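You operate a simulated robot arm through the tools that you are given. There is no shell and no other tool.

You run a simulated robot arm. Do the job below in one go: nothing can be reset, and whatever is moved stays where it is left.

Task
Clamp the green rod in the vice and file its burr off.
Fine: put the file back, free the rod and lay it in the rod tray. Set down upright: black file.

It is judged by the outcome, as a careful person would: the job done as asked, and still so three seconds after it is handed in. It fails if anything else is knocked over, pushed out of place, dropped, spilled or broken.

Robot
A 6-joint arm with a two-finger parallel gripper, fixed in place. Base frame: the origin is on the floor under the middle of its stand, x ahead of it, y to its left, z up; the work surface is at about z = 850. Lengths are in mm, angles in degrees, forces in N, time in s.
With the tool pointing down near the work surface it reaches from about 240 to 640 mm from the base axis. Its first joint turns from -66.0 to 66.0 degrees. Payload 2.7 kg.
Tool frame: the origin (TCP) lies between the finger pads and is the grasp point; the fingertips stand 23 mm ahead of it; z points along the fingers, y is the line along which they close. The gripper opens to 94 mm. The fingers are 38 mm wide and 10 mm thick; the gripper's body (54 by 96 mm) begins 39 mm behind the TCP.
Orientation is that of the tool frame in the base frame, as a unit quaternion [w, x, y, z]. With the fingers straight down and closing along the base's y, the tool's x points along the base's -x, its y along +y and its z along -z.

Tools
- The arm moves only by the tool apply_moves. Its argument "moves" is a list of rows, each a list of 7 numbers: the shift along the tool's x, y, z in mm, then the turn, a rotation vector about the tool's x, y, z in degrees, then the gripper command, from -1 (fully open) to 1 (shut), values between in proportion. In form: [[x, y, z, ax, ay, az, claw], ...]. A call has 1 to 20 rows; each row shifts and turns the commanded pose from where the row before left it, along the tool's axes as they then stand. Rows are played at 5 a second. More than 50 mm and 8.6 degrees between two rows, or a gripper value outside its range, and nothing of the call is played. Where a pose cannot be reached the arm comes as near as it can. A force on the tool above 40 N (or 10 N above the force at the start of the call, whichever is more), or a blocked arm, ends the call early, and 0.2 s more pass. Each finger travels about 45 mm/s and halts on what it meets, pressing with about 27 N; the grip force reading is that of the motor and also rises with nothing between the fingers. The clock runs only during rows and for 0.2 s after the last one: add rows that do not move to give the fingers time. The reply holds the time, the measured pose of the TCP, the force on the tool along the base axes, the opening and the grip force, in the units named above and with some noise, with the torque about the TCP (base axes, N m) and any sound that the robot's microphone picked up, and new pictures: "pictures" is both (left out), scene, wrist or none.
- Cameras (640 x 400 px; columns grow to the right, rows downward): "scene" is fixed at [80, -435.3, 1404.9]; the picture's right is [0.72, -0.69, 0.00], its down [-0.40, -0.42, -0.82] and it looks along [0.56, 0.59, -0.58] (base axes); focal length 299 px, centre (320, 200). "wrist" rides on the gripper at [86, 16, -75] in the tool frame; the picture's right is [-0.18, 0.98, 0.00], its down [-0.58, -0.11, -0.81] and it looks along [-0.79, -0.15, 0.59] (tool axes); focal length 243 px, centre (320, 200). There is no depth. A picture from a camera that has moved, and an enlarged one, comes with that camera's place and axes in the base frame and with its lens.
- inspect(camera, box): a new picture of the part [left, top, right, bottom] of that camera's present view, enlarged. It takes no simulated time.
- sign_off(): hands the job in; it is judged then, once.

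Nothing tells you positions but the pictures and the camera data. Unless the task says otherwise, let go and move clear before handing in.

The tools are called as a command line: name --pt "numbers of a row" for each row, then --argument value for the rest, lists and objects as JSON in quotes. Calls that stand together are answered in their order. apply_moves: Moves the arm, as the interface text tells. Its arguments: {"type":"object","properties":{"moves":{"type":"array"},"pictures":{"type":"string","enum":["both","scene","wrist","none"]}},"required":["moves"]} The other tools are called the same way: inspect (camera, box) takes an enlarged picture of a part of a camera's view; sign_off () hands the job in.

At the start:

```text
time: 0.0
ee_pos: [346.4, 32.7, 1205.7]
tcp_rot: [0.0, 0.0, 1.0, -0.001]
wrist_force: [1.3, -0.2, 0.1]
moment: [-0.03, 0.04, -0.01]
grip_width: 93.8
finger_force: 0.1
```

scene: 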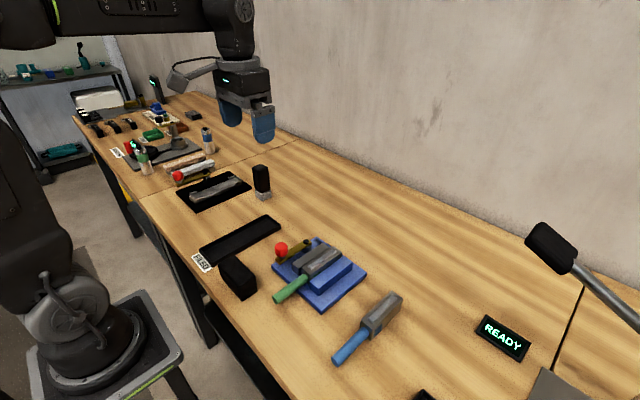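
wrist: 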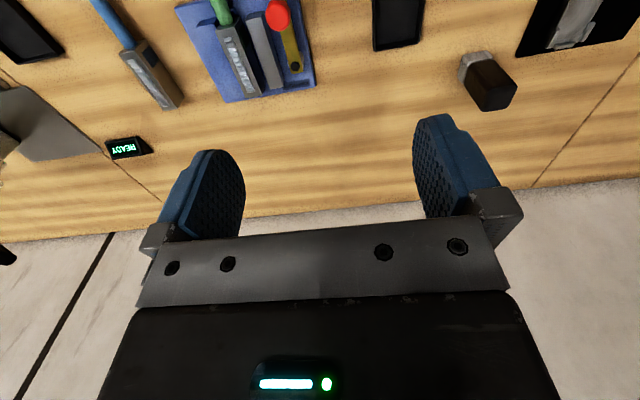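

I see a bench with a blue fixture (possibly the vice) with a green-handled item and a red knob, a blue-handled tool, a black upright block, and black trays. I will look closer before moving.

inspect --camera "scene" --box '[180, 200, 420, 350]'

inspect --camera "scene" --box '[60, 80, 300, 230]'

inspect --camera "scene" --box '[400, 200, 640, 400]'

inspect --camera "wrist" --box '[0, 0, 340, 200]'

inspect --camera "wrist" --box '[340, 0, 640, 188]'

```text
2.67 times, centred on (300, 275) of scene
camera zoom: at [80.0, -435.3, 1404.9], right [0.72, -0.69, 0.0], down [-0.4, -0.42, -0.82], along [0.56, 0.59, -0.58], focal length 798 px, centre (373, 0)
```

zoom: 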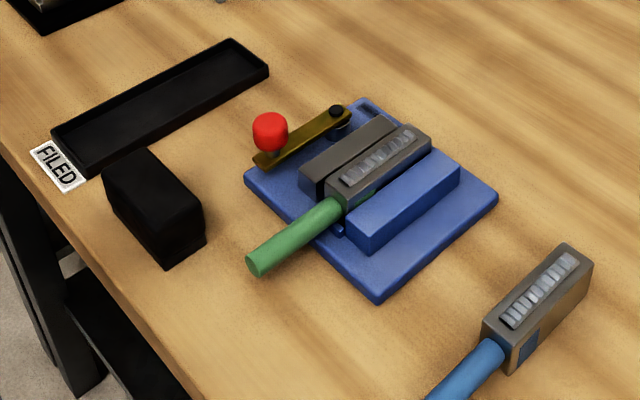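

```text
2.67 times, centred on (180, 155) of scene
camera zoom: at [80.0, -435.3, 1404.9], right [0.72, -0.69, 0.0], down [-0.4, -0.42, -0.82], along [0.56, 0.59, -0.58], focal length 798 px, centre (693, 320)
```

zoom: 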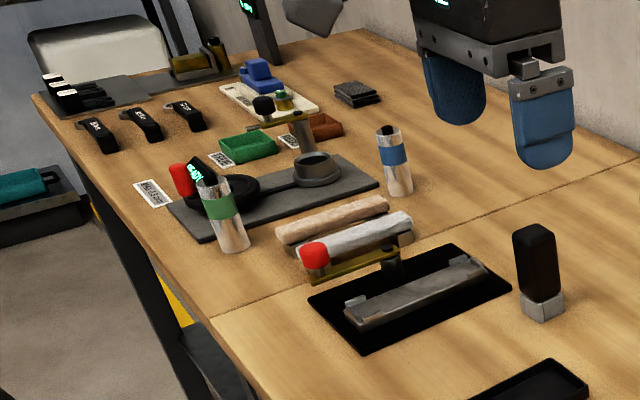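

```text
2.00 times, centred on (520, 300) of scene
camera zoom: at [80.0, -435.3, 1404.9], right [0.72, -0.69, 0.0], down [-0.4, -0.42, -0.82], along [0.56, 0.59, -0.58], focal length 598 px, centre (-80, 0)
```

zoom: 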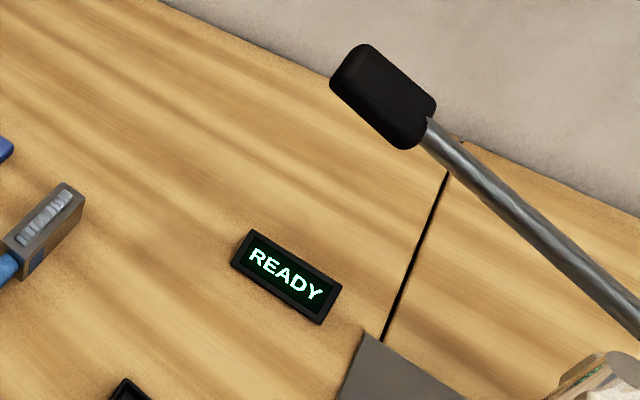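

```text
1.88 times, centred on (170, 100) of wrist
camera zoom: at [259.4, 47.0, 1279.7], right [0.18, 0.98, 0.0], down [0.58, -0.11, 0.81], along [0.79, -0.15, -0.59], focal length 457 px, centre (602, 388)
```

zoom: 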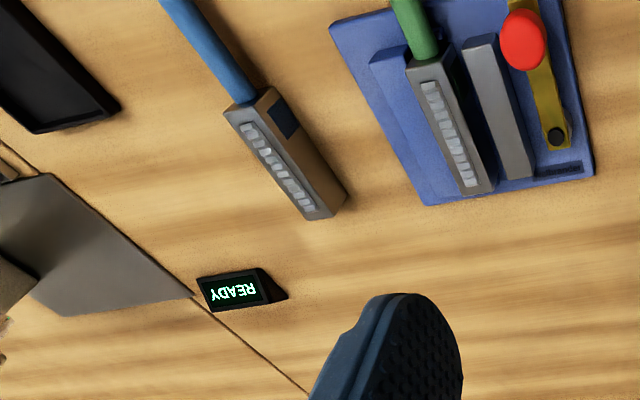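

```text
2.13 times, centred on (490, 94) of wrist
camera zoom: at [259.4, 47.0, 1279.7], right [0.18, 0.98, 0.0], down [0.58, -0.11, 0.81], along [0.79, -0.15, -0.59], focal length 516 px, centre (-42, 426)
```

zoom: 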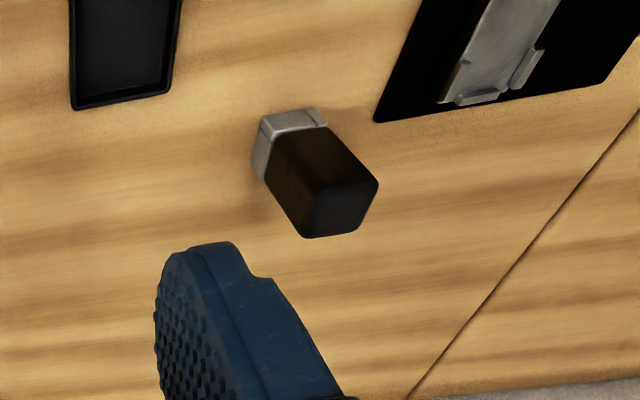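

The bench has a blue vice near (400, -100) with the green rod already lying between its jaws. A red-knobbed brass lever sits on the vice, an upright black-handled tool stands near (500, 280), and a tray labelled "FILED" is to the left. I'll move the wrist camera back for a better view of the vice.

apply_moves --pt "21.5 -33.3 14 0 0 0 -1" --pt "21.5 -33.3 14 0 0 0 -1" --pt "21.5 -33.3 14 0 0 0 -1" --pt "21.5 -33.3 14 0 0 0 -1" --pt "0 0 0 0 0 0 -1"

```text
time: 1.2
ee_pos: [260.7, -102.1, 1149.1]
tcp_rot: [0.0, 0.0, 1.0, 0.001]
wrist_force: [0.1, 0.5, 0.6]
moment: [-0.02, 0.02, 0.01]
grip_width: 94.0
finger_force: 0.0
camera wrist: at [173.2, -86.7, 1223.6], right [0.18, 0.98, 0.0], down [0.58, -0.11, 0.81], along [0.79, -0.15, -0.59], focal length 243 px, centre (320, 200)
```

scene: 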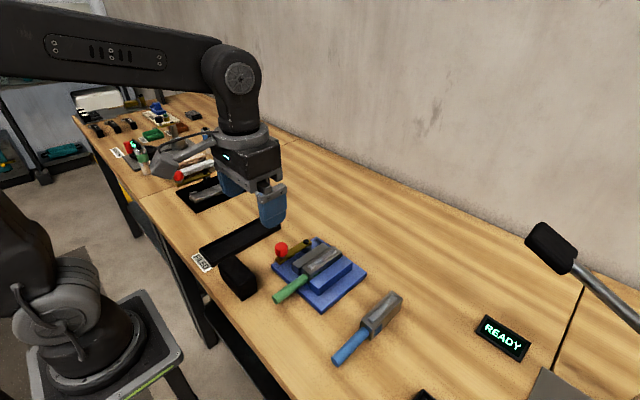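
wrist: 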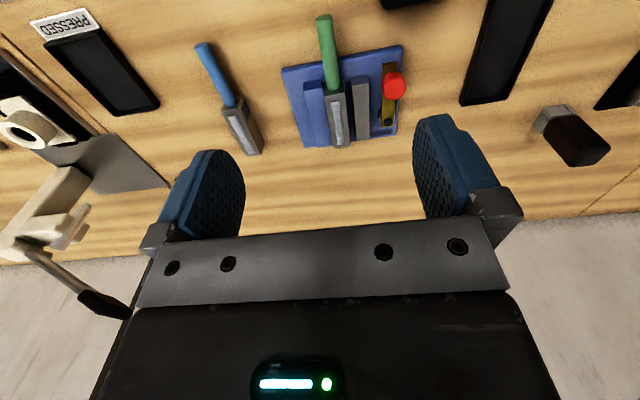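

The right side has a press station with a "PRESSED" tray; the vice with the green rod, a spare blue rod, and the FILED tray are on this bench. I'll zoom in on the vice, the black block and the file.

inspect --camera "wrist" --box '[260, 0, 440, 160]'

inspect --camera "wrist" --box '[440, 0, 640, 170]'

inspect --camera "wrist" --box '[360, 0, 460, 50]'

inspect --camera "scene" --box '[260, 220, 380, 320]'

inspect --camera "scene" --box '[180, 200, 300, 310]'

```text
2.50 times, centred on (350, 80) of wrist
camera zoom: at [173.2, -86.7, 1223.6], right [0.18, 0.98, 0.0], down [0.58, -0.11, 0.81], along [0.79, -0.15, -0.59], focal length 606 px, centre (245, 500)
```

zoom: 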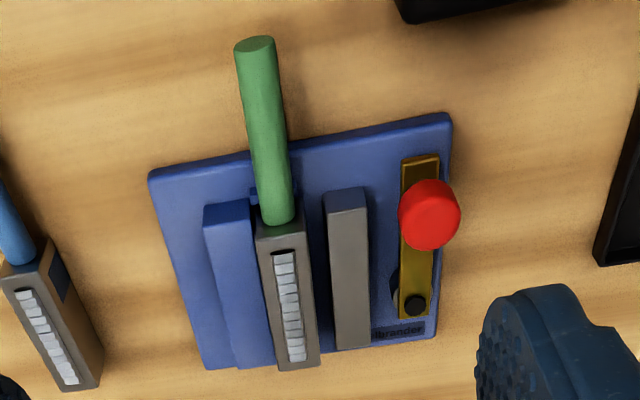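

```text
2.35 times, centred on (540, 85) of wrist
camera zoom: at [173.2, -86.7, 1223.6], right [0.18, 0.98, 0.0], down [0.58, -0.11, 0.81], along [0.79, -0.15, -0.59], focal length 571 px, centre (-198, 471)
```

zoom: 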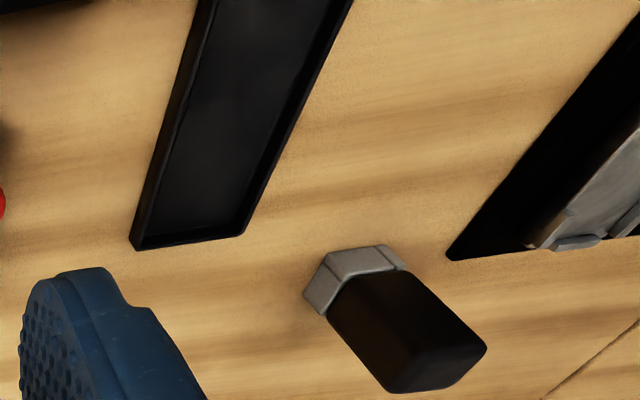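

```text
6.40 times, centred on (410, 25) of wrist
camera zoom: at [173.2, -86.7, 1223.6], right [0.18, 0.98, 0.0], down [0.58, -0.11, 0.81], along [0.79, -0.15, -0.59], focal length 1553 px, centre (-256, 1320)
```

zoom: 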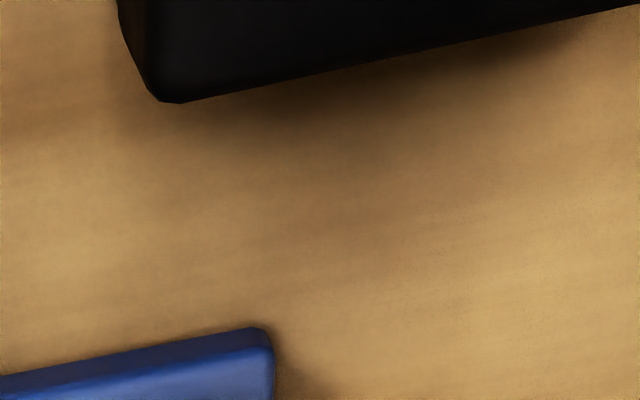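

```text
4.00 times, centred on (320, 270) of scene
camera zoom: at [79.9, -435.3, 1404.9], right [0.72, -0.69, 0.0], down [-0.4, -0.42, -0.82], along [0.56, 0.59, -0.58], focal length 1197 px, centre (320, -80)
```

zoom: 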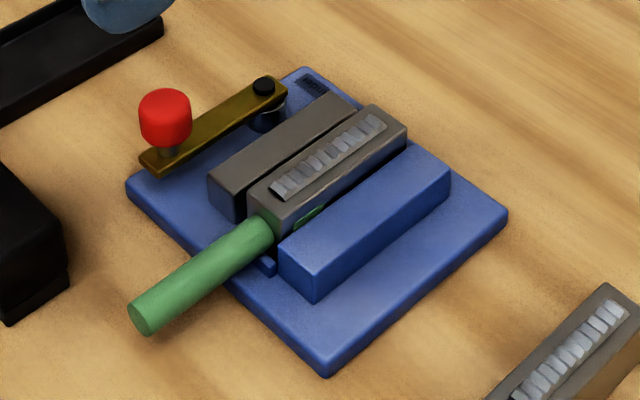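

```text
3.64 times, centred on (240, 255) of scene
camera zoom: at [79.9, -435.3, 1404.9], right [0.72, -0.69, 0.0], down [-0.4, -0.42, -0.82], along [0.56, 0.59, -0.58], focal length 1088 px, centre (611, 0)
```

zoom: 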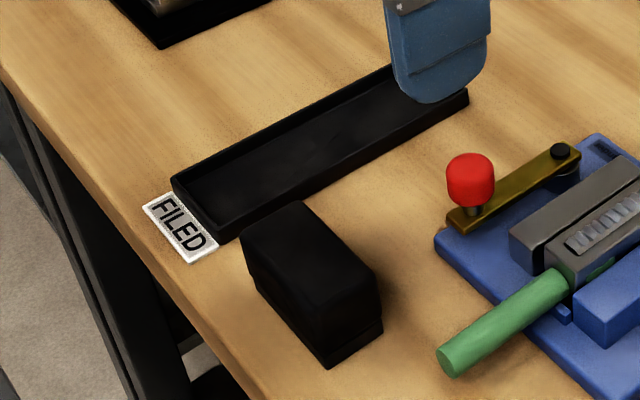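

Two candidates could be the black file: the black block by the vice near (252, 10), and the upright black-handled tool with a steel foot near (500, 280). I'll look at both closely before deciding.

inspect --camera "scene" --box '[210, 250, 266, 306]'

inspect --camera "wrist" --box '[520, 90, 620, 180]'

inspect --camera "scene" --box '[470, 310, 540, 365]'

inspect --camera "scene" --box '[320, 280, 420, 380]'

```text
7.14 times, centred on (238, 278) of scene
camera zoom: at [79.9, -435.3, 1404.9], right [0.72, -0.69, 0.0], down [-0.4, -0.42, -0.82], along [0.56, 0.59, -0.58], focal length 2137 px, centre (906, -357)
```

zoom: 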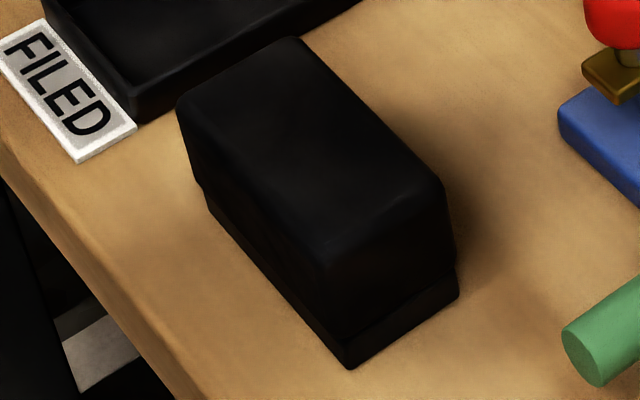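

```text
4.44 times, centred on (570, 135) of wrist
camera zoom: at [173.2, -86.7, 1223.6], right [0.18, 0.98, 0.0], down [0.58, -0.11, 0.81], along [0.79, -0.15, -0.59], focal length 1078 px, centre (-791, 489)
```

zoom: 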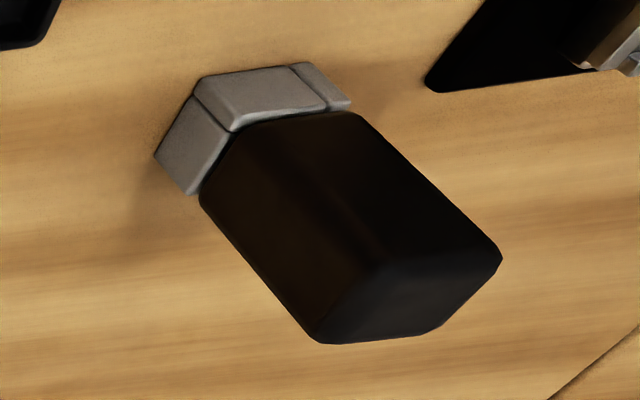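

```text
7.27 times, centred on (505, 338) of scene
camera zoom: at [79.9, -435.3, 1404.9], right [0.72, -0.69, 0.0], down [-0.4, -0.42, -0.82], along [0.56, 0.59, -0.58], focal length 2176 px, centre (-1026, -800)
```

zoom: 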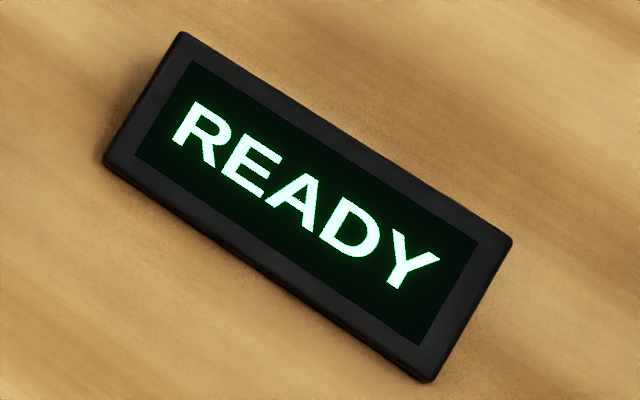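

```text
4.00 times, centred on (370, 330) of scene
camera zoom: at [79.9, -435.3, 1404.9], right [0.72, -0.69, 0.0], down [-0.4, -0.42, -0.82], along [0.56, 0.59, -0.58], focal length 1197 px, centre (120, -320)
```

zoom: 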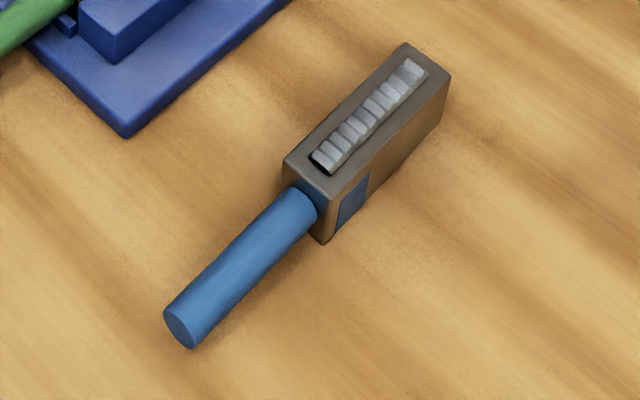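

The black block next to the FILED tray looks like an all-black block file, and the other tool has a steel foot. I'll tilt the wrist so its camera looks more downward and compare them.

apply_moves --pt "0 12 -5 0 8 0 -1" --pt "0 12 -5 0 8 0 -1" --pt "0 12 -5 0 8 0 -1" --pt "0 12 -5 0 8 0 -1" --pt "0 0 0 0 0 0 -1" --pictures "wrist"

```text
time: 2.4
ee_pos: [265.4, -52.4, 1168.7]
tcp_rot: [-0.276, 0.0, 0.961, 0.0]
wrist_force: [0.4, -0.3, -0.5]
moment: [0.0, 0.0, 0.02]
grip_width: 94.0
finger_force: 0.0
camera wrist: at [230.3, -38.1, 1277.5], right [0.16, 0.98, -0.1], down [0.92, -0.11, 0.37], along [0.36, -0.15, -0.92], focal length 243 px, centre (320, 200)
```

wrist: 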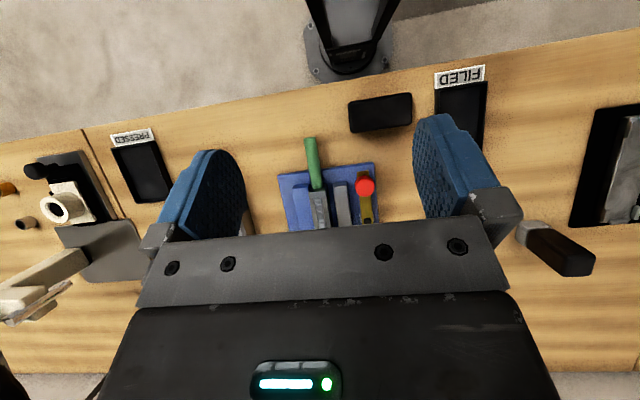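

The wrist camera now shows the whole row: press on the right, vice in the middle, black block and FILED tray on the left. I'll zoom in on the tools.

inspect --camera "wrist" --box '[320, 50, 500, 160]'

inspect --camera "wrist" --box '[500, 80, 640, 290]'

inspect --camera "wrist" --box '[0, 110, 180, 340]'

inspect --camera "wrist" --box '[270, 120, 400, 235]'

inspect --camera "scene" --box '[170, 150, 290, 225]'

```text
3.56 times, centred on (410, 105) of wrist
camera zoom: at [230.3, -38.1, 1277.5], right [0.16, 0.98, -0.1], down [0.92, -0.11, 0.37], along [0.36, -0.15, -0.92], focal length 863 px, centre (0, 538)
```

zoom: 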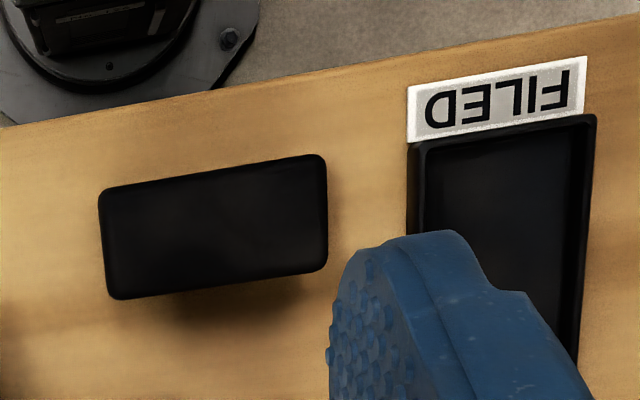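

```text
1.90 times, centred on (570, 185) of wrist
camera zoom: at [230.3, -38.1, 1277.5], right [0.16, 0.98, -0.1], down [0.92, -0.11, 0.37], along [0.36, -0.15, -0.92], focal length 462 px, centre (-156, 229)
```

zoom: 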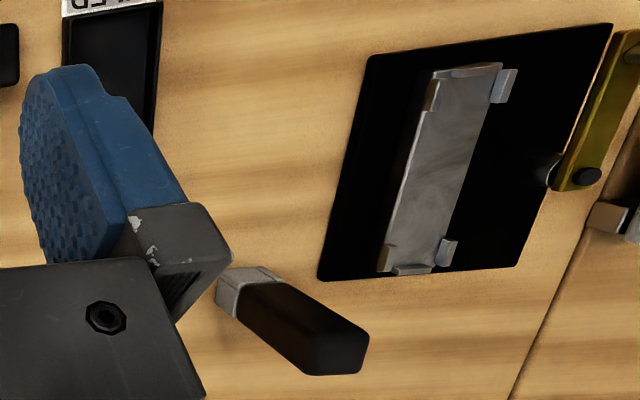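

```text
1.74 times, centred on (90, 225) of wrist
camera zoom: at [230.3, -38.1, 1277.5], right [0.16, 0.98, -0.1], down [0.92, -0.11, 0.37], along [0.36, -0.15, -0.92], focal length 422 px, centre (720, 156)
```

zoom: 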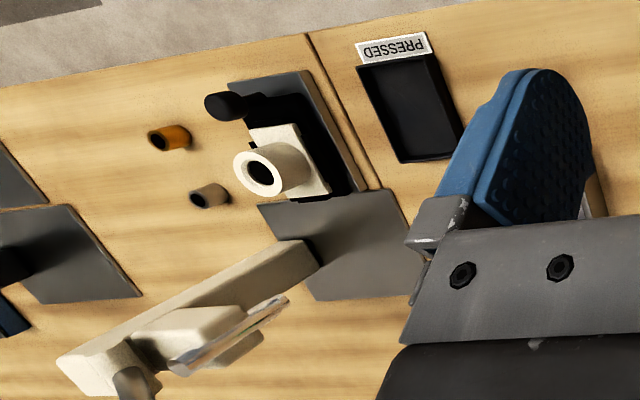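

```text
3.48 times, centred on (335, 178) of wrist
camera zoom: at [230.3, -38.1, 1277.5], right [0.16, 0.98, -0.1], down [0.92, -0.11, 0.37], along [0.36, -0.15, -0.92], focal length 844 px, centre (268, 278)
```

zoom: 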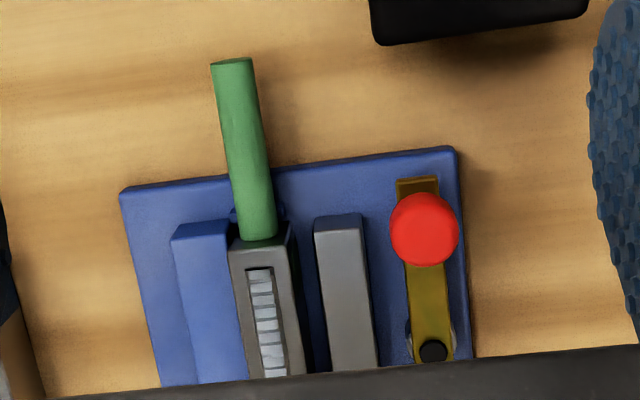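

```text
5.33 times, centred on (230, 188) of scene
camera zoom: at [80.0, -435.3, 1404.9], right [0.72, -0.69, 0.0], down [-0.4, -0.42, -0.82], along [0.56, 0.59, -0.58], focal length 1596 px, centre (800, 267)
```

zoom: 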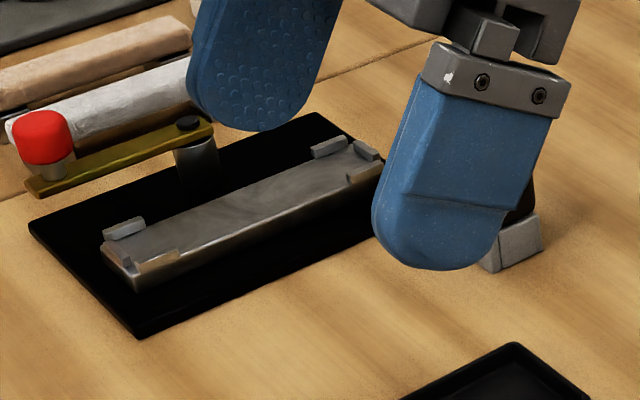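

The all-black block stands right beside the FILED tray and vice; the steel-footed one seems to belong to the other clamp station on the left. I'll get the wrist camera near the black block to see its base.

apply_moves --pt "-19.2 15.5 37.8 0 0 0 -1" --pt "-19.2 15.5 37.8 0 0 0 -1" --pt "-19.2 15.5 37.8 0 0 0 -1" --pt "-19.2 15.5 37.8 0 0 0 -1" --pt "0 0 0 0 0 0 -1" --pictures "both"

```text
time: 3.6
ee_pos: [250.0, 9.1, 1000.3]
tcp_rot: [-0.276, -0.001, 0.961, -0.001]
wrist_force: [0.3, 0.1, -0.2]
moment: [-0.01, 0.0, 0.01]
grip_width: 93.9
finger_force: 0.1
camera wrist: at [215.1, 23.5, 1108.0], right [0.16, 0.98, -0.1], down [0.92, -0.11, 0.38], along [0.36, -0.15, -0.92], focal length 243 px, centre (320, 200)
```

scene: 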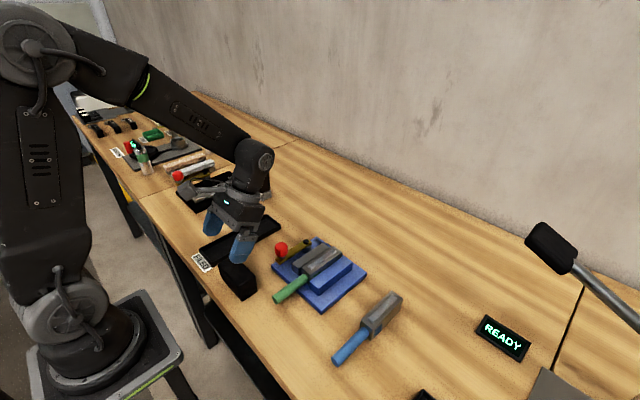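
wrist: 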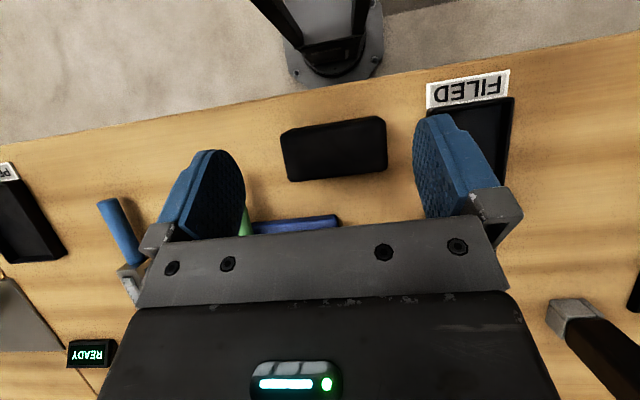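

inspect --camera "wrist" --box '[260, 95, 420, 195]'

inspect --camera "wrist" --box '[530, 280, 640, 390]'

```text
4.00 times, centred on (340, 145) of wrist
camera zoom: at [215.1, 23.5, 1108.0], right [0.16, 0.98, -0.1], down [0.92, -0.11, 0.38], along [0.36, -0.15, -0.92], focal length 970 px, centre (240, 420)
```

zoom: 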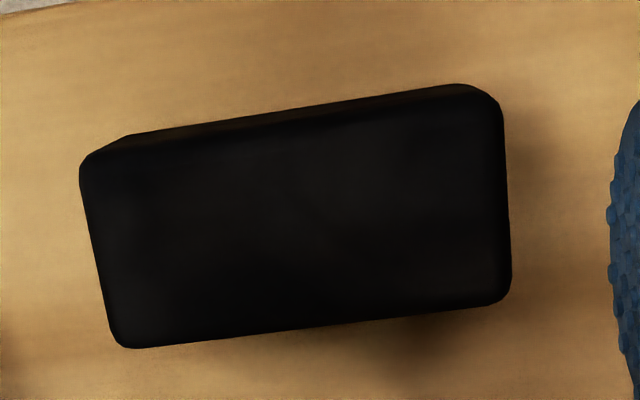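

```text
3.64 times, centred on (585, 335) of wrist
camera zoom: at [215.1, 23.5, 1108.0], right [0.16, 0.98, -0.1], down [0.92, -0.11, 0.38], along [0.36, -0.15, -0.92], focal length 882 px, centre (-644, -291)
```

zoom: 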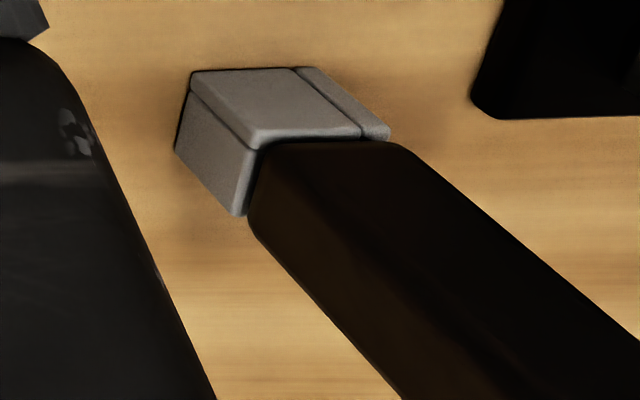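

The all-black block (about 40 × 85 × 50 mm, centred near (255, 9)) I take as the black file. Next I'll hover over the vice to see the lever, jaws and rod up close.

apply_moves --pt "-26.2 -17.2 -19.4 0 0 0 -1" --pt "-26.2 -17.2 -19.4 0 0 0 -1" --pt "-26.2 -17.2 -19.4 0 0 0 -1" --pt "-26.2 -17.2 -19.4 0 0 0 -1" --pt "0 0 0 0 0 0 -1" --pictures "both"

inspect --camera "wrist" --box '[200, 40, 440, 240]'

inspect --camera "scene" --box '[260, 225, 340, 285]'

```text
time: 4.8
ee_pos: [381.0, -60.9, 1010.3]
tcp_rot: [-0.275, 0.0, 0.961, 0.0]
wrist_force: [0.1, 0.2, -0.4]
moment: [0.03, 0.01, 0.0]
grip_width: 94.1
finger_force: 0.0
camera wrist: at [345.4, -46.1, 1118.8], right [0.16, 0.98, -0.1], down [0.92, -0.11, 0.38], along [0.36, -0.15, -0.92], focal length 243 px, centre (320, 200)
```

scene: 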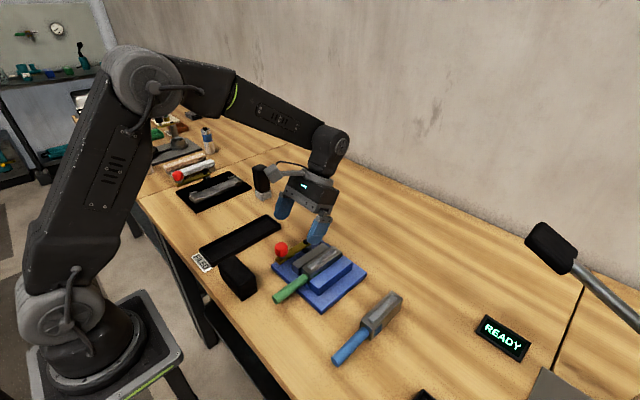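
wrist: 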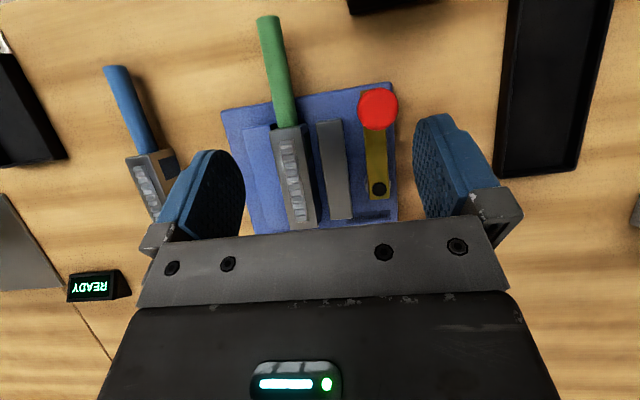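

```text
2.00 times, centred on (320, 140) of wrist
camera zoom: at [345.4, -46.1, 1118.8], right [0.16, 0.98, -0.1], down [0.92, -0.11, 0.38], along [0.36, -0.15, -0.92], focal length 485 px, centre (320, 320)
```

zoom: 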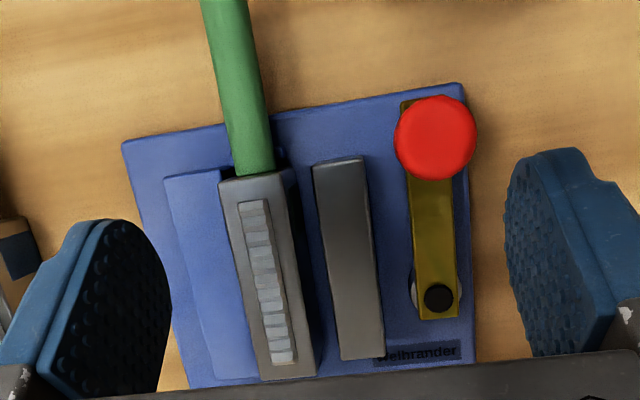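

```text
6.67 times, centred on (300, 255) of scene
camera zoom: at [80.0, -435.3, 1404.9], right [0.72, -0.69, 0.0], down [-0.4, -0.42, -0.82], along [0.56, 0.59, -0.58], focal length 1994 px, centre (453, -167)
```

zoom: 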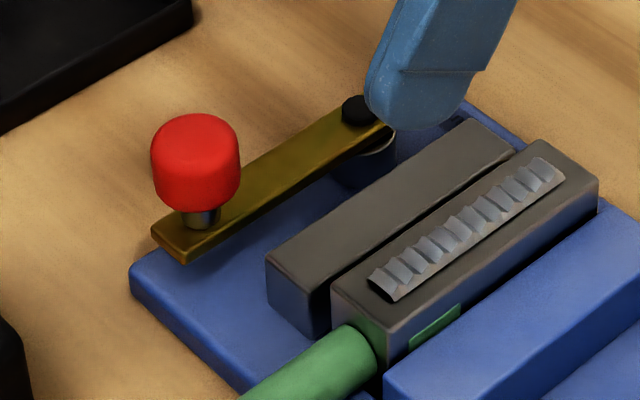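

The vice is open: rod head at y −115…−85 (top z≈903), moving grey jaw at y −75…−50, lever pivot near (429, −24), red knob near (354, −23) with its top at z≈930. I'll level the tool, move above the knob and go down to grip it.

apply_moves --pt "0 0 0 0 -8 0 -0.3" --pt "0 0 0 0 -8 0 -0.3" --pt "0 0 0 0 -8 0 -0.3" --pt "0 0 0 0 -8 0 -0.3" --pt "0 0 0 0 0 0 -0.3" --pictures "none"

```text
time: 6.0
ee_pos: [379.4, -59.6, 1009.0]
tcp_rot: [0.001, 0.0, 1.0, 0.0]
wrist_force: [0.0, 0.1, -0.4]
moment: [0.03, 0.01, 0.01]
grip_width: 61.1
finger_force: 0.0
```

The tool is level at (379, −60, 1009). Now I move above the knob and partway down to check alignment.

apply_moves --pt "12.5 18.5 0 0 0 0 -0.3" --pt "12.5 18.5 0 0 0 0 -0.3" --pt "0 0 25 0 0 0 -0.3" --pt "0 0 20 0 0 0 -0.3" --pt "0 0 0 0 0 0 -0.3" --pictures "both"

inspect --camera "scene" --box '[240, 200, 340, 290]'

inspect --camera "wrist" --box '[200, 0, 440, 200]'

```text
time: 7.2
ee_pos: [354.7, -23.0, 965.9]
tcp_rot: [0.001, 0.0, 1.0, 0.0]
wrist_force: [0.0, -0.6, -0.8]
moment: [0.0, 0.0, 0.01]
grip_width: 61.2
finger_force: 0.1
camera wrist: at [267.7, -7.9, 1039.8], right [0.18, 0.98, 0.0], down [0.58, -0.11, 0.81], along [0.79, -0.15, -0.59], focal length 243 px, centre (320, 200)
```

scene: 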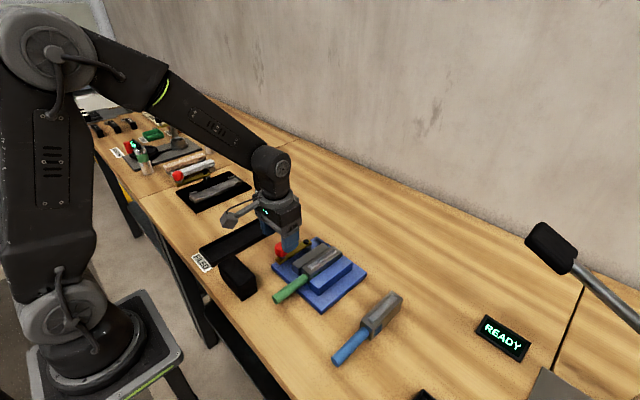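
wrist: 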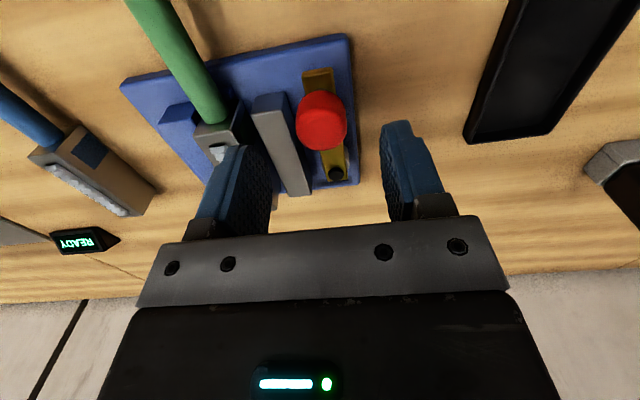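

```text
4.44 times, centred on (290, 245) of scene
camera zoom: at [80.0, -435.3, 1404.9], right [0.72, -0.69, 0.0], down [-0.4, -0.42, -0.82], along [0.56, 0.59, -0.58], focal length 1330 px, centre (453, 0)
```

zoom: 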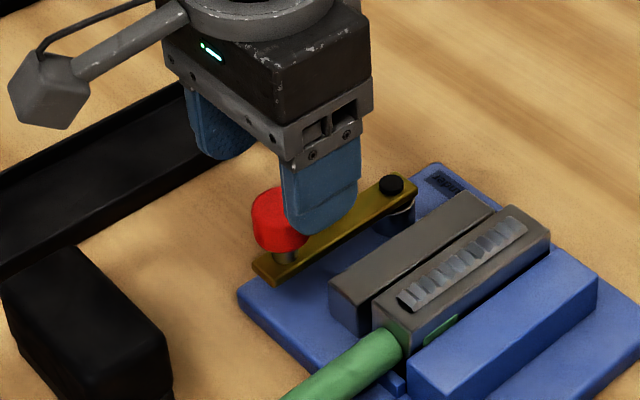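

```text
2.00 times, centred on (320, 100) of wrist
camera zoom: at [267.7, -7.9, 1039.8], right [0.18, 0.98, 0.0], down [0.58, -0.11, 0.81], along [0.79, -0.15, -0.59], focal length 485 px, centre (320, 400)
```

zoom: 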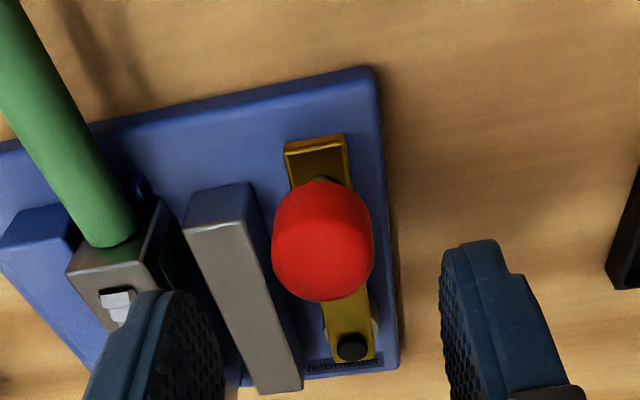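

The fingers are centred on the knob at about (353, −23). I'll lower to z≈921 and close on it.

apply_moves --pt "1 0 22 0 0 0 -0.3" --pt "1 0 22 0 0 0 -0.3" --pt "0 0 0 0 0 0 -0.3" --pt "0 0 0 0 0 0 1" --pt "0 0 0 0 0 0 1" --pt "0 0 0 0 0 0 1" --pt "0 0 0 0 0 0 1" --pictures "both"

inspect --camera "scene" --box '[240, 200, 340, 290]'

```text
time: 8.8
ee_pos: [353.2, -22.1, 922.7]
tcp_rot: [0.0, 0.0, 1.0, 0.0]
wrist_force: [1.4, 5.0, -5.6]
moment: [-0.35, -0.29, -0.03]
grip_width: 29.6
finger_force: 45.3
camera wrist: at [265.8, -7.4, 995.8], right [0.18, 0.98, 0.0], down [0.58, -0.11, 0.81], along [0.79, -0.15, -0.59], focal length 243 px, centre (320, 200)
```

scene: 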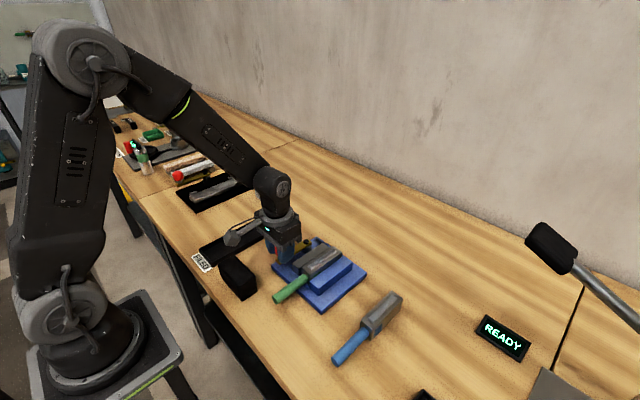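
wrist: 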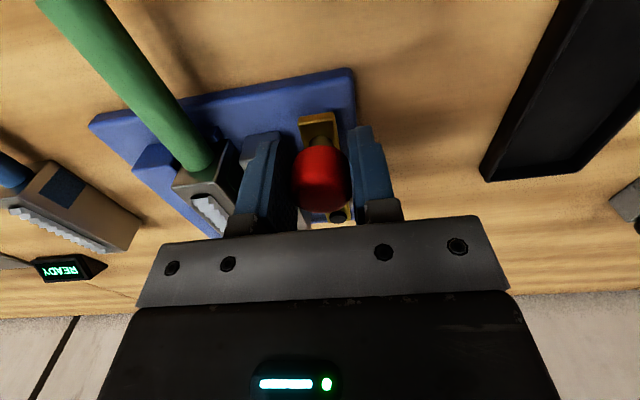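

```text
4.44 times, centred on (290, 245) of scene
camera zoom: at [80.0, -435.2, 1404.9], right [0.72, -0.69, 0.0], down [-0.4, -0.42, -0.82], along [0.56, 0.59, -0.58], focal length 1330 px, centre (453, 0)
```

zoom: 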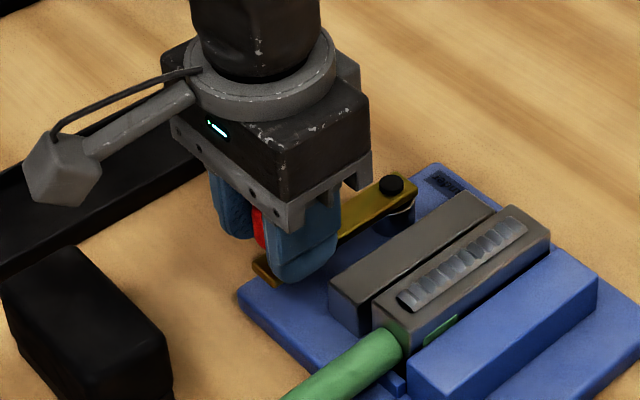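

The knob is gripped (29.6 mm wide). I'll test turning the lever a little outward (knob toward +y, about the pivot), watching the force.

apply_moves --pt "-0.1 3.9 0 0 0 3 1" --pt "-0.1 3.9 0 0 0 3 1" --pt "-0.1 3.9 0 0 0 3 1" --pt "0 0 0 0 0 0 1" --pictures "wrist"

```text
time: 9.8
ee_pos: [354.4, -10.8, 922.2]
tcp_rot: [0.0, 0.08, 0.997, 0.001]
wrist_force: [-1.5, 7.7, 5.0]
moment: [0.39, 0.84, 0.52]
grip_width: 29.8
finger_force: 44.8
camera wrist: at [270.1, 17.5, 995.8], right [0.34, 0.94, 0.0], down [0.56, -0.2, 0.81], along [0.76, -0.27, -0.59], focal length 243 px, centre (320, 200)
```

wrist: 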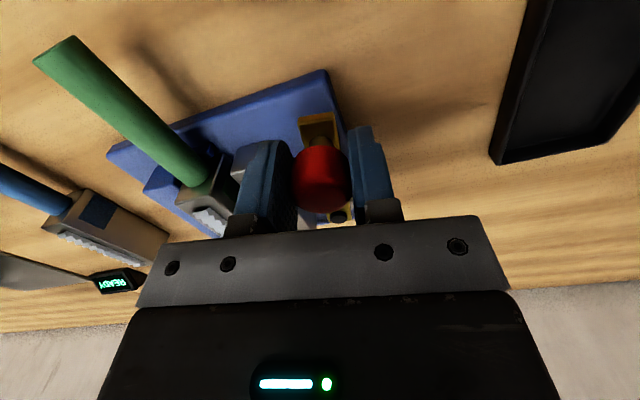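

The lever follows freely with little force. I'll check whether the jaw is moving in the right direction.

inspect --camera "scene" --box '[240, 200, 340, 290]'

inspect --camera "wrist" --box '[100, 50, 420, 250]'

```text
4.44 times, centred on (290, 245) of scene
camera zoom: at [79.9, -435.1, 1405.0], right [0.72, -0.69, 0.0], down [-0.4, -0.42, -0.82], along [0.56, 0.59, -0.58], focal length 1330 px, centre (453, 0)
```

zoom: 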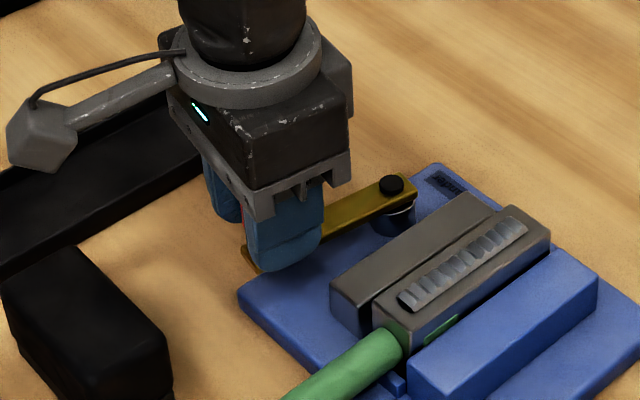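

```text
2.00 times, centred on (260, 150) of wrist
camera zoom: at [270.1, 17.5, 995.8], right [0.34, 0.94, 0.0], down [0.56, -0.2, 0.81], along [0.76, -0.27, -0.59], focal length 485 px, centre (440, 300)
```

zoom: 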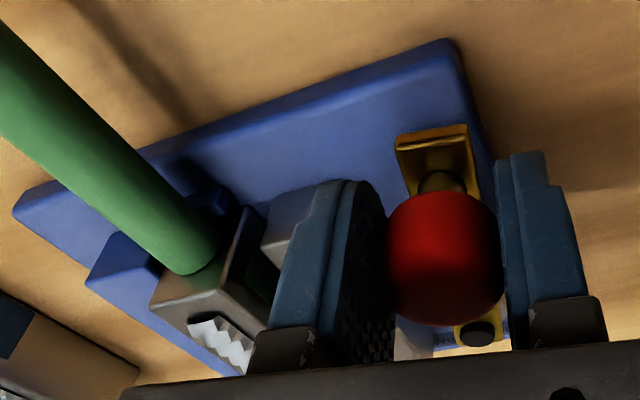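

The lever rotates smoothly outward. I'll continue along the arc.

apply_moves --pt "-0.3 6.5 0 0 0 5 1" --pt "-0.3 6.5 0 0 0 5 1" --pt "-0.3 6.5 0 0 0 5 1" --pt "-0.3 6.5 0 0 0 5 1" --pt "-0.3 6.5 0 0 0 5 1" --pt "0 0 0 0 0 0 1" --pictures "both"

inspect --camera "scene" --box '[240, 200, 340, 290]'

```text
time: 11.2
ee_pos: [365.9, 18.9, 921.6]
tcp_rot: [-0.001, 0.293, 0.956, 0.0]
wrist_force: [-11.0, 9.4, 16.3]
moment: [-0.34, -0.14, 0.13]
grip_width: 29.7
finger_force: 45.1
camera wrist: at [301.9, 79.7, 995.8], right [0.7, 0.71, 0.0], down [0.42, -0.42, 0.81], along [0.57, -0.57, -0.59], focal length 243 px, centre (320, 200)
```

scene: 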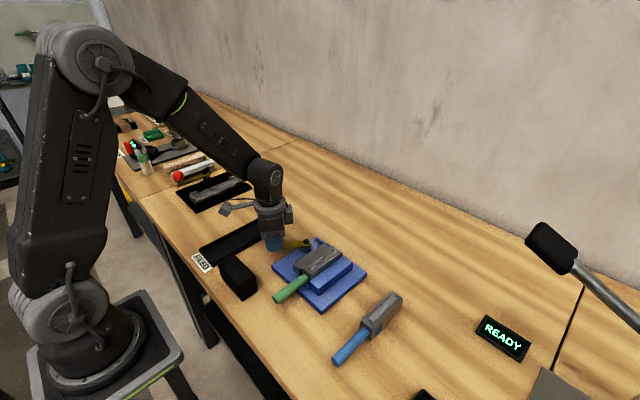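
wrist: 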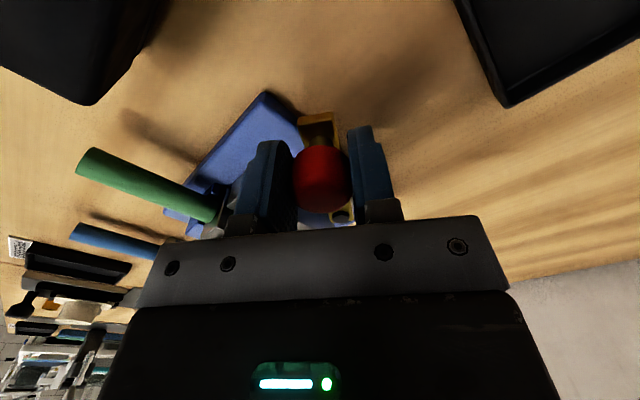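

```text
4.44 times, centred on (290, 245) of scene
camera zoom: at [79.5, -435.1, 1405.0], right [0.72, -0.69, 0.0], down [-0.4, -0.42, -0.82], along [0.56, 0.59, -0.58], focal length 1330 px, centre (453, 0)
```

zoom: 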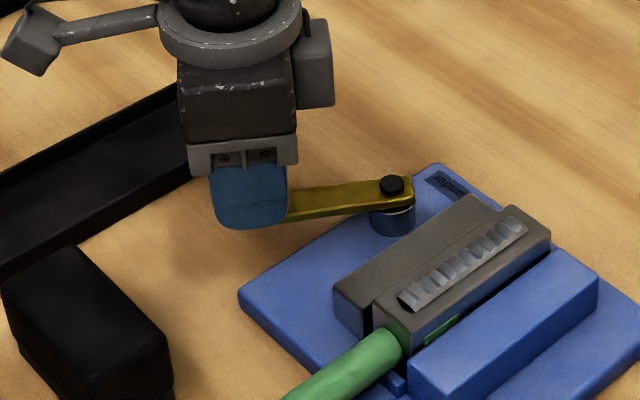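

The jaw is closing toward the rod, so this is the right direction. I'll ease the radial and vertical strain slightly and continue the arc.

apply_moves --pt "0.7 0 -1 0 0 0 1" --pt "-0.2 6.5 0 0 0 5 1" --pt "-0.2 6.5 0 0 0 5 1" --pt "-0.2 6.5 0 0 0 5 1" --pt "-0.2 6.5 0 0 0 5 1" --pt "0 0 0 0 0 0 1" --pictures "both"

inspect --camera "scene" --box '[240, 200, 340, 290]'

```text
time: 12.6
ee_pos: [382.2, 39.4, 922.0]
tcp_rot: [0.0, 0.455, 0.891, 0.0]
wrist_force: [0.3, 8.5, -15.4]
moment: [0.11, -0.59, 0.36]
grip_width: 29.6
finger_force: 44.3
camera wrist: at [344.4, 116.6, 995.8], right [0.9, 0.43, 0.0], down [0.25, -0.53, 0.81], along [0.34, -0.73, -0.59], focal length 243 px, centre (320, 200)
```

scene: 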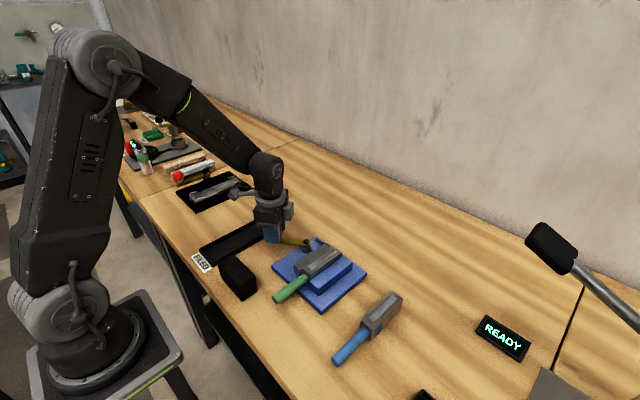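
wrist: 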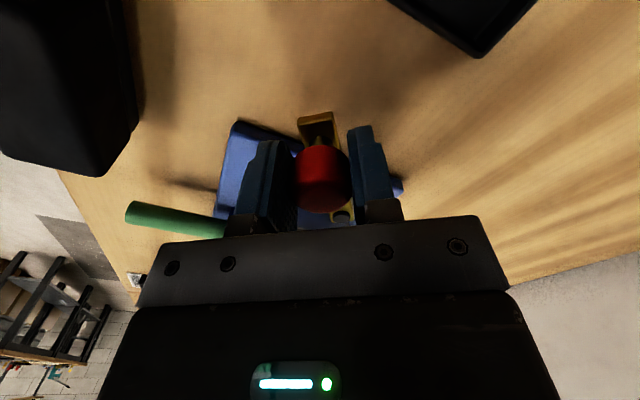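

```text
4.44 times, centred on (290, 245) of scene
camera zoom: at [80.1, -435.1, 1405.0], right [0.72, -0.69, 0.0], down [-0.4, -0.42, -0.82], along [0.56, 0.59, -0.58], focal length 1330 px, centre (453, 0)
```

zoom: 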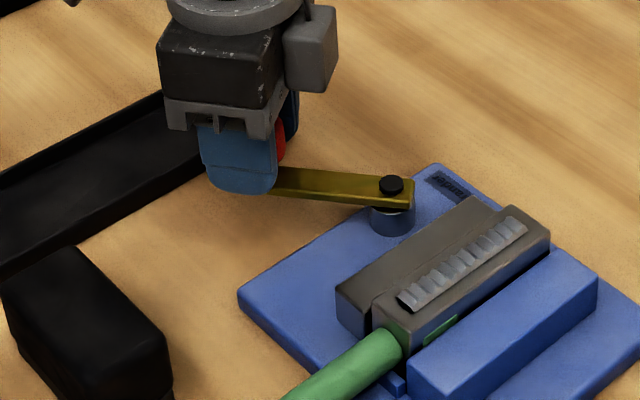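

The lever is at about 54° and the jaw is nearly against the rod. I'll continue turning in small steps and watch for resistance.

apply_moves --pt "0 0 0.5 0 0 0 1" --pt "-0.3 6.5 0 0 0 5 1" --pt "-0.3 6.5 0 0 0 5 1" --pt "-0.3 6.5 0 0 0 5 1" --pt "0 0 0 0 0 0 1" --pictures "scene"

inspect --camera "scene" --box '[240, 200, 340, 290]'

```text
time: 13.8
ee_pos: [400.4, 48.7, 921.5]
tcp_rot: [0.0, 0.567, 0.824, 0.0]
wrist_force: [-5.2, 16.1, -8.9]
moment: [0.35, -0.34, 0.04]
grip_width: 29.7
finger_force: 45.2
```

scene: 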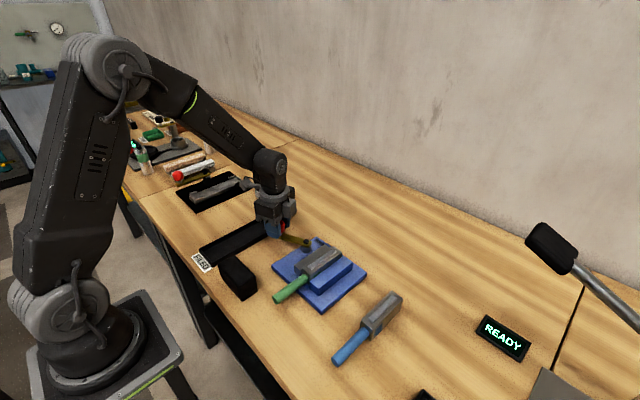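

```text
4.44 times, centred on (290, 245) of scene
camera zoom: at [79.9, -434.9, 1405.0], right [0.72, -0.69, 0.0], down [-0.4, -0.42, -0.82], along [0.56, 0.59, -0.58], focal length 1330 px, centre (453, 0)
```

zoom: 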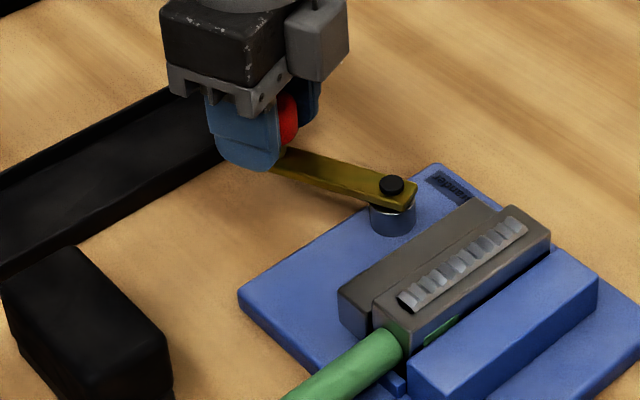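

No strong resistance yet; the jaw is almost touching the rod at about 69°. I'll continue, easing outward a bit.

apply_moves --pt "1.2 0 0.3 0 0 0 1" --pt "-0.2 6.6 0 0 0 5 1" --pt "-0.2 6.6 0 0 0 5 1" --pt "-0.2 6.6 0 0 0 5 1" --pt "0 0 0 0 0 0 1" --pictures "scene"

inspect --camera "scene" --box '[240, 200, 340, 290]'

```text
time: 15.0
ee_pos: [418.7, 54.1, 922.4]
tcp_rot: [0.001, 0.669, 0.743, 0.001]
wrist_force: [-4.9, 8.0, 7.1]
moment: [-0.42, 0.67, -0.28]
grip_width: 29.5
finger_force: 45.0
```

scene: 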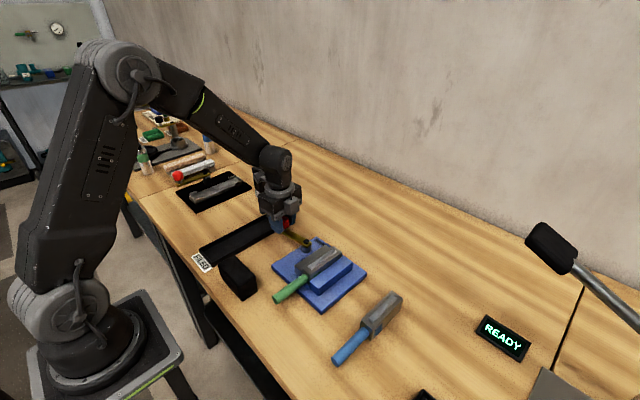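

```text
4.44 times, centred on (290, 245) of scene
camera zoom: at [79.8, -435.1, 1405.0], right [0.72, -0.69, 0.0], down [-0.4, -0.42, -0.82], along [0.56, 0.59, -0.58], focal length 1330 px, centre (453, 0)
```

zoom: 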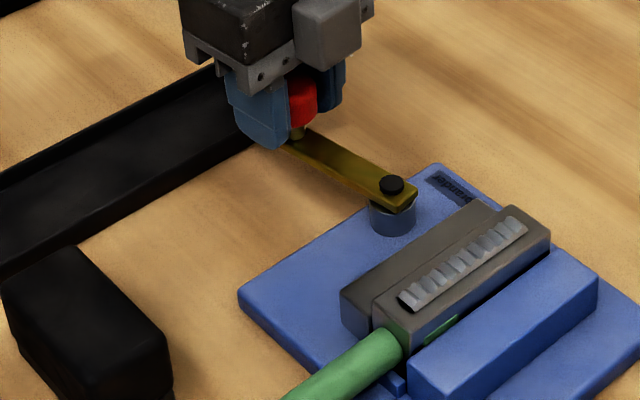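

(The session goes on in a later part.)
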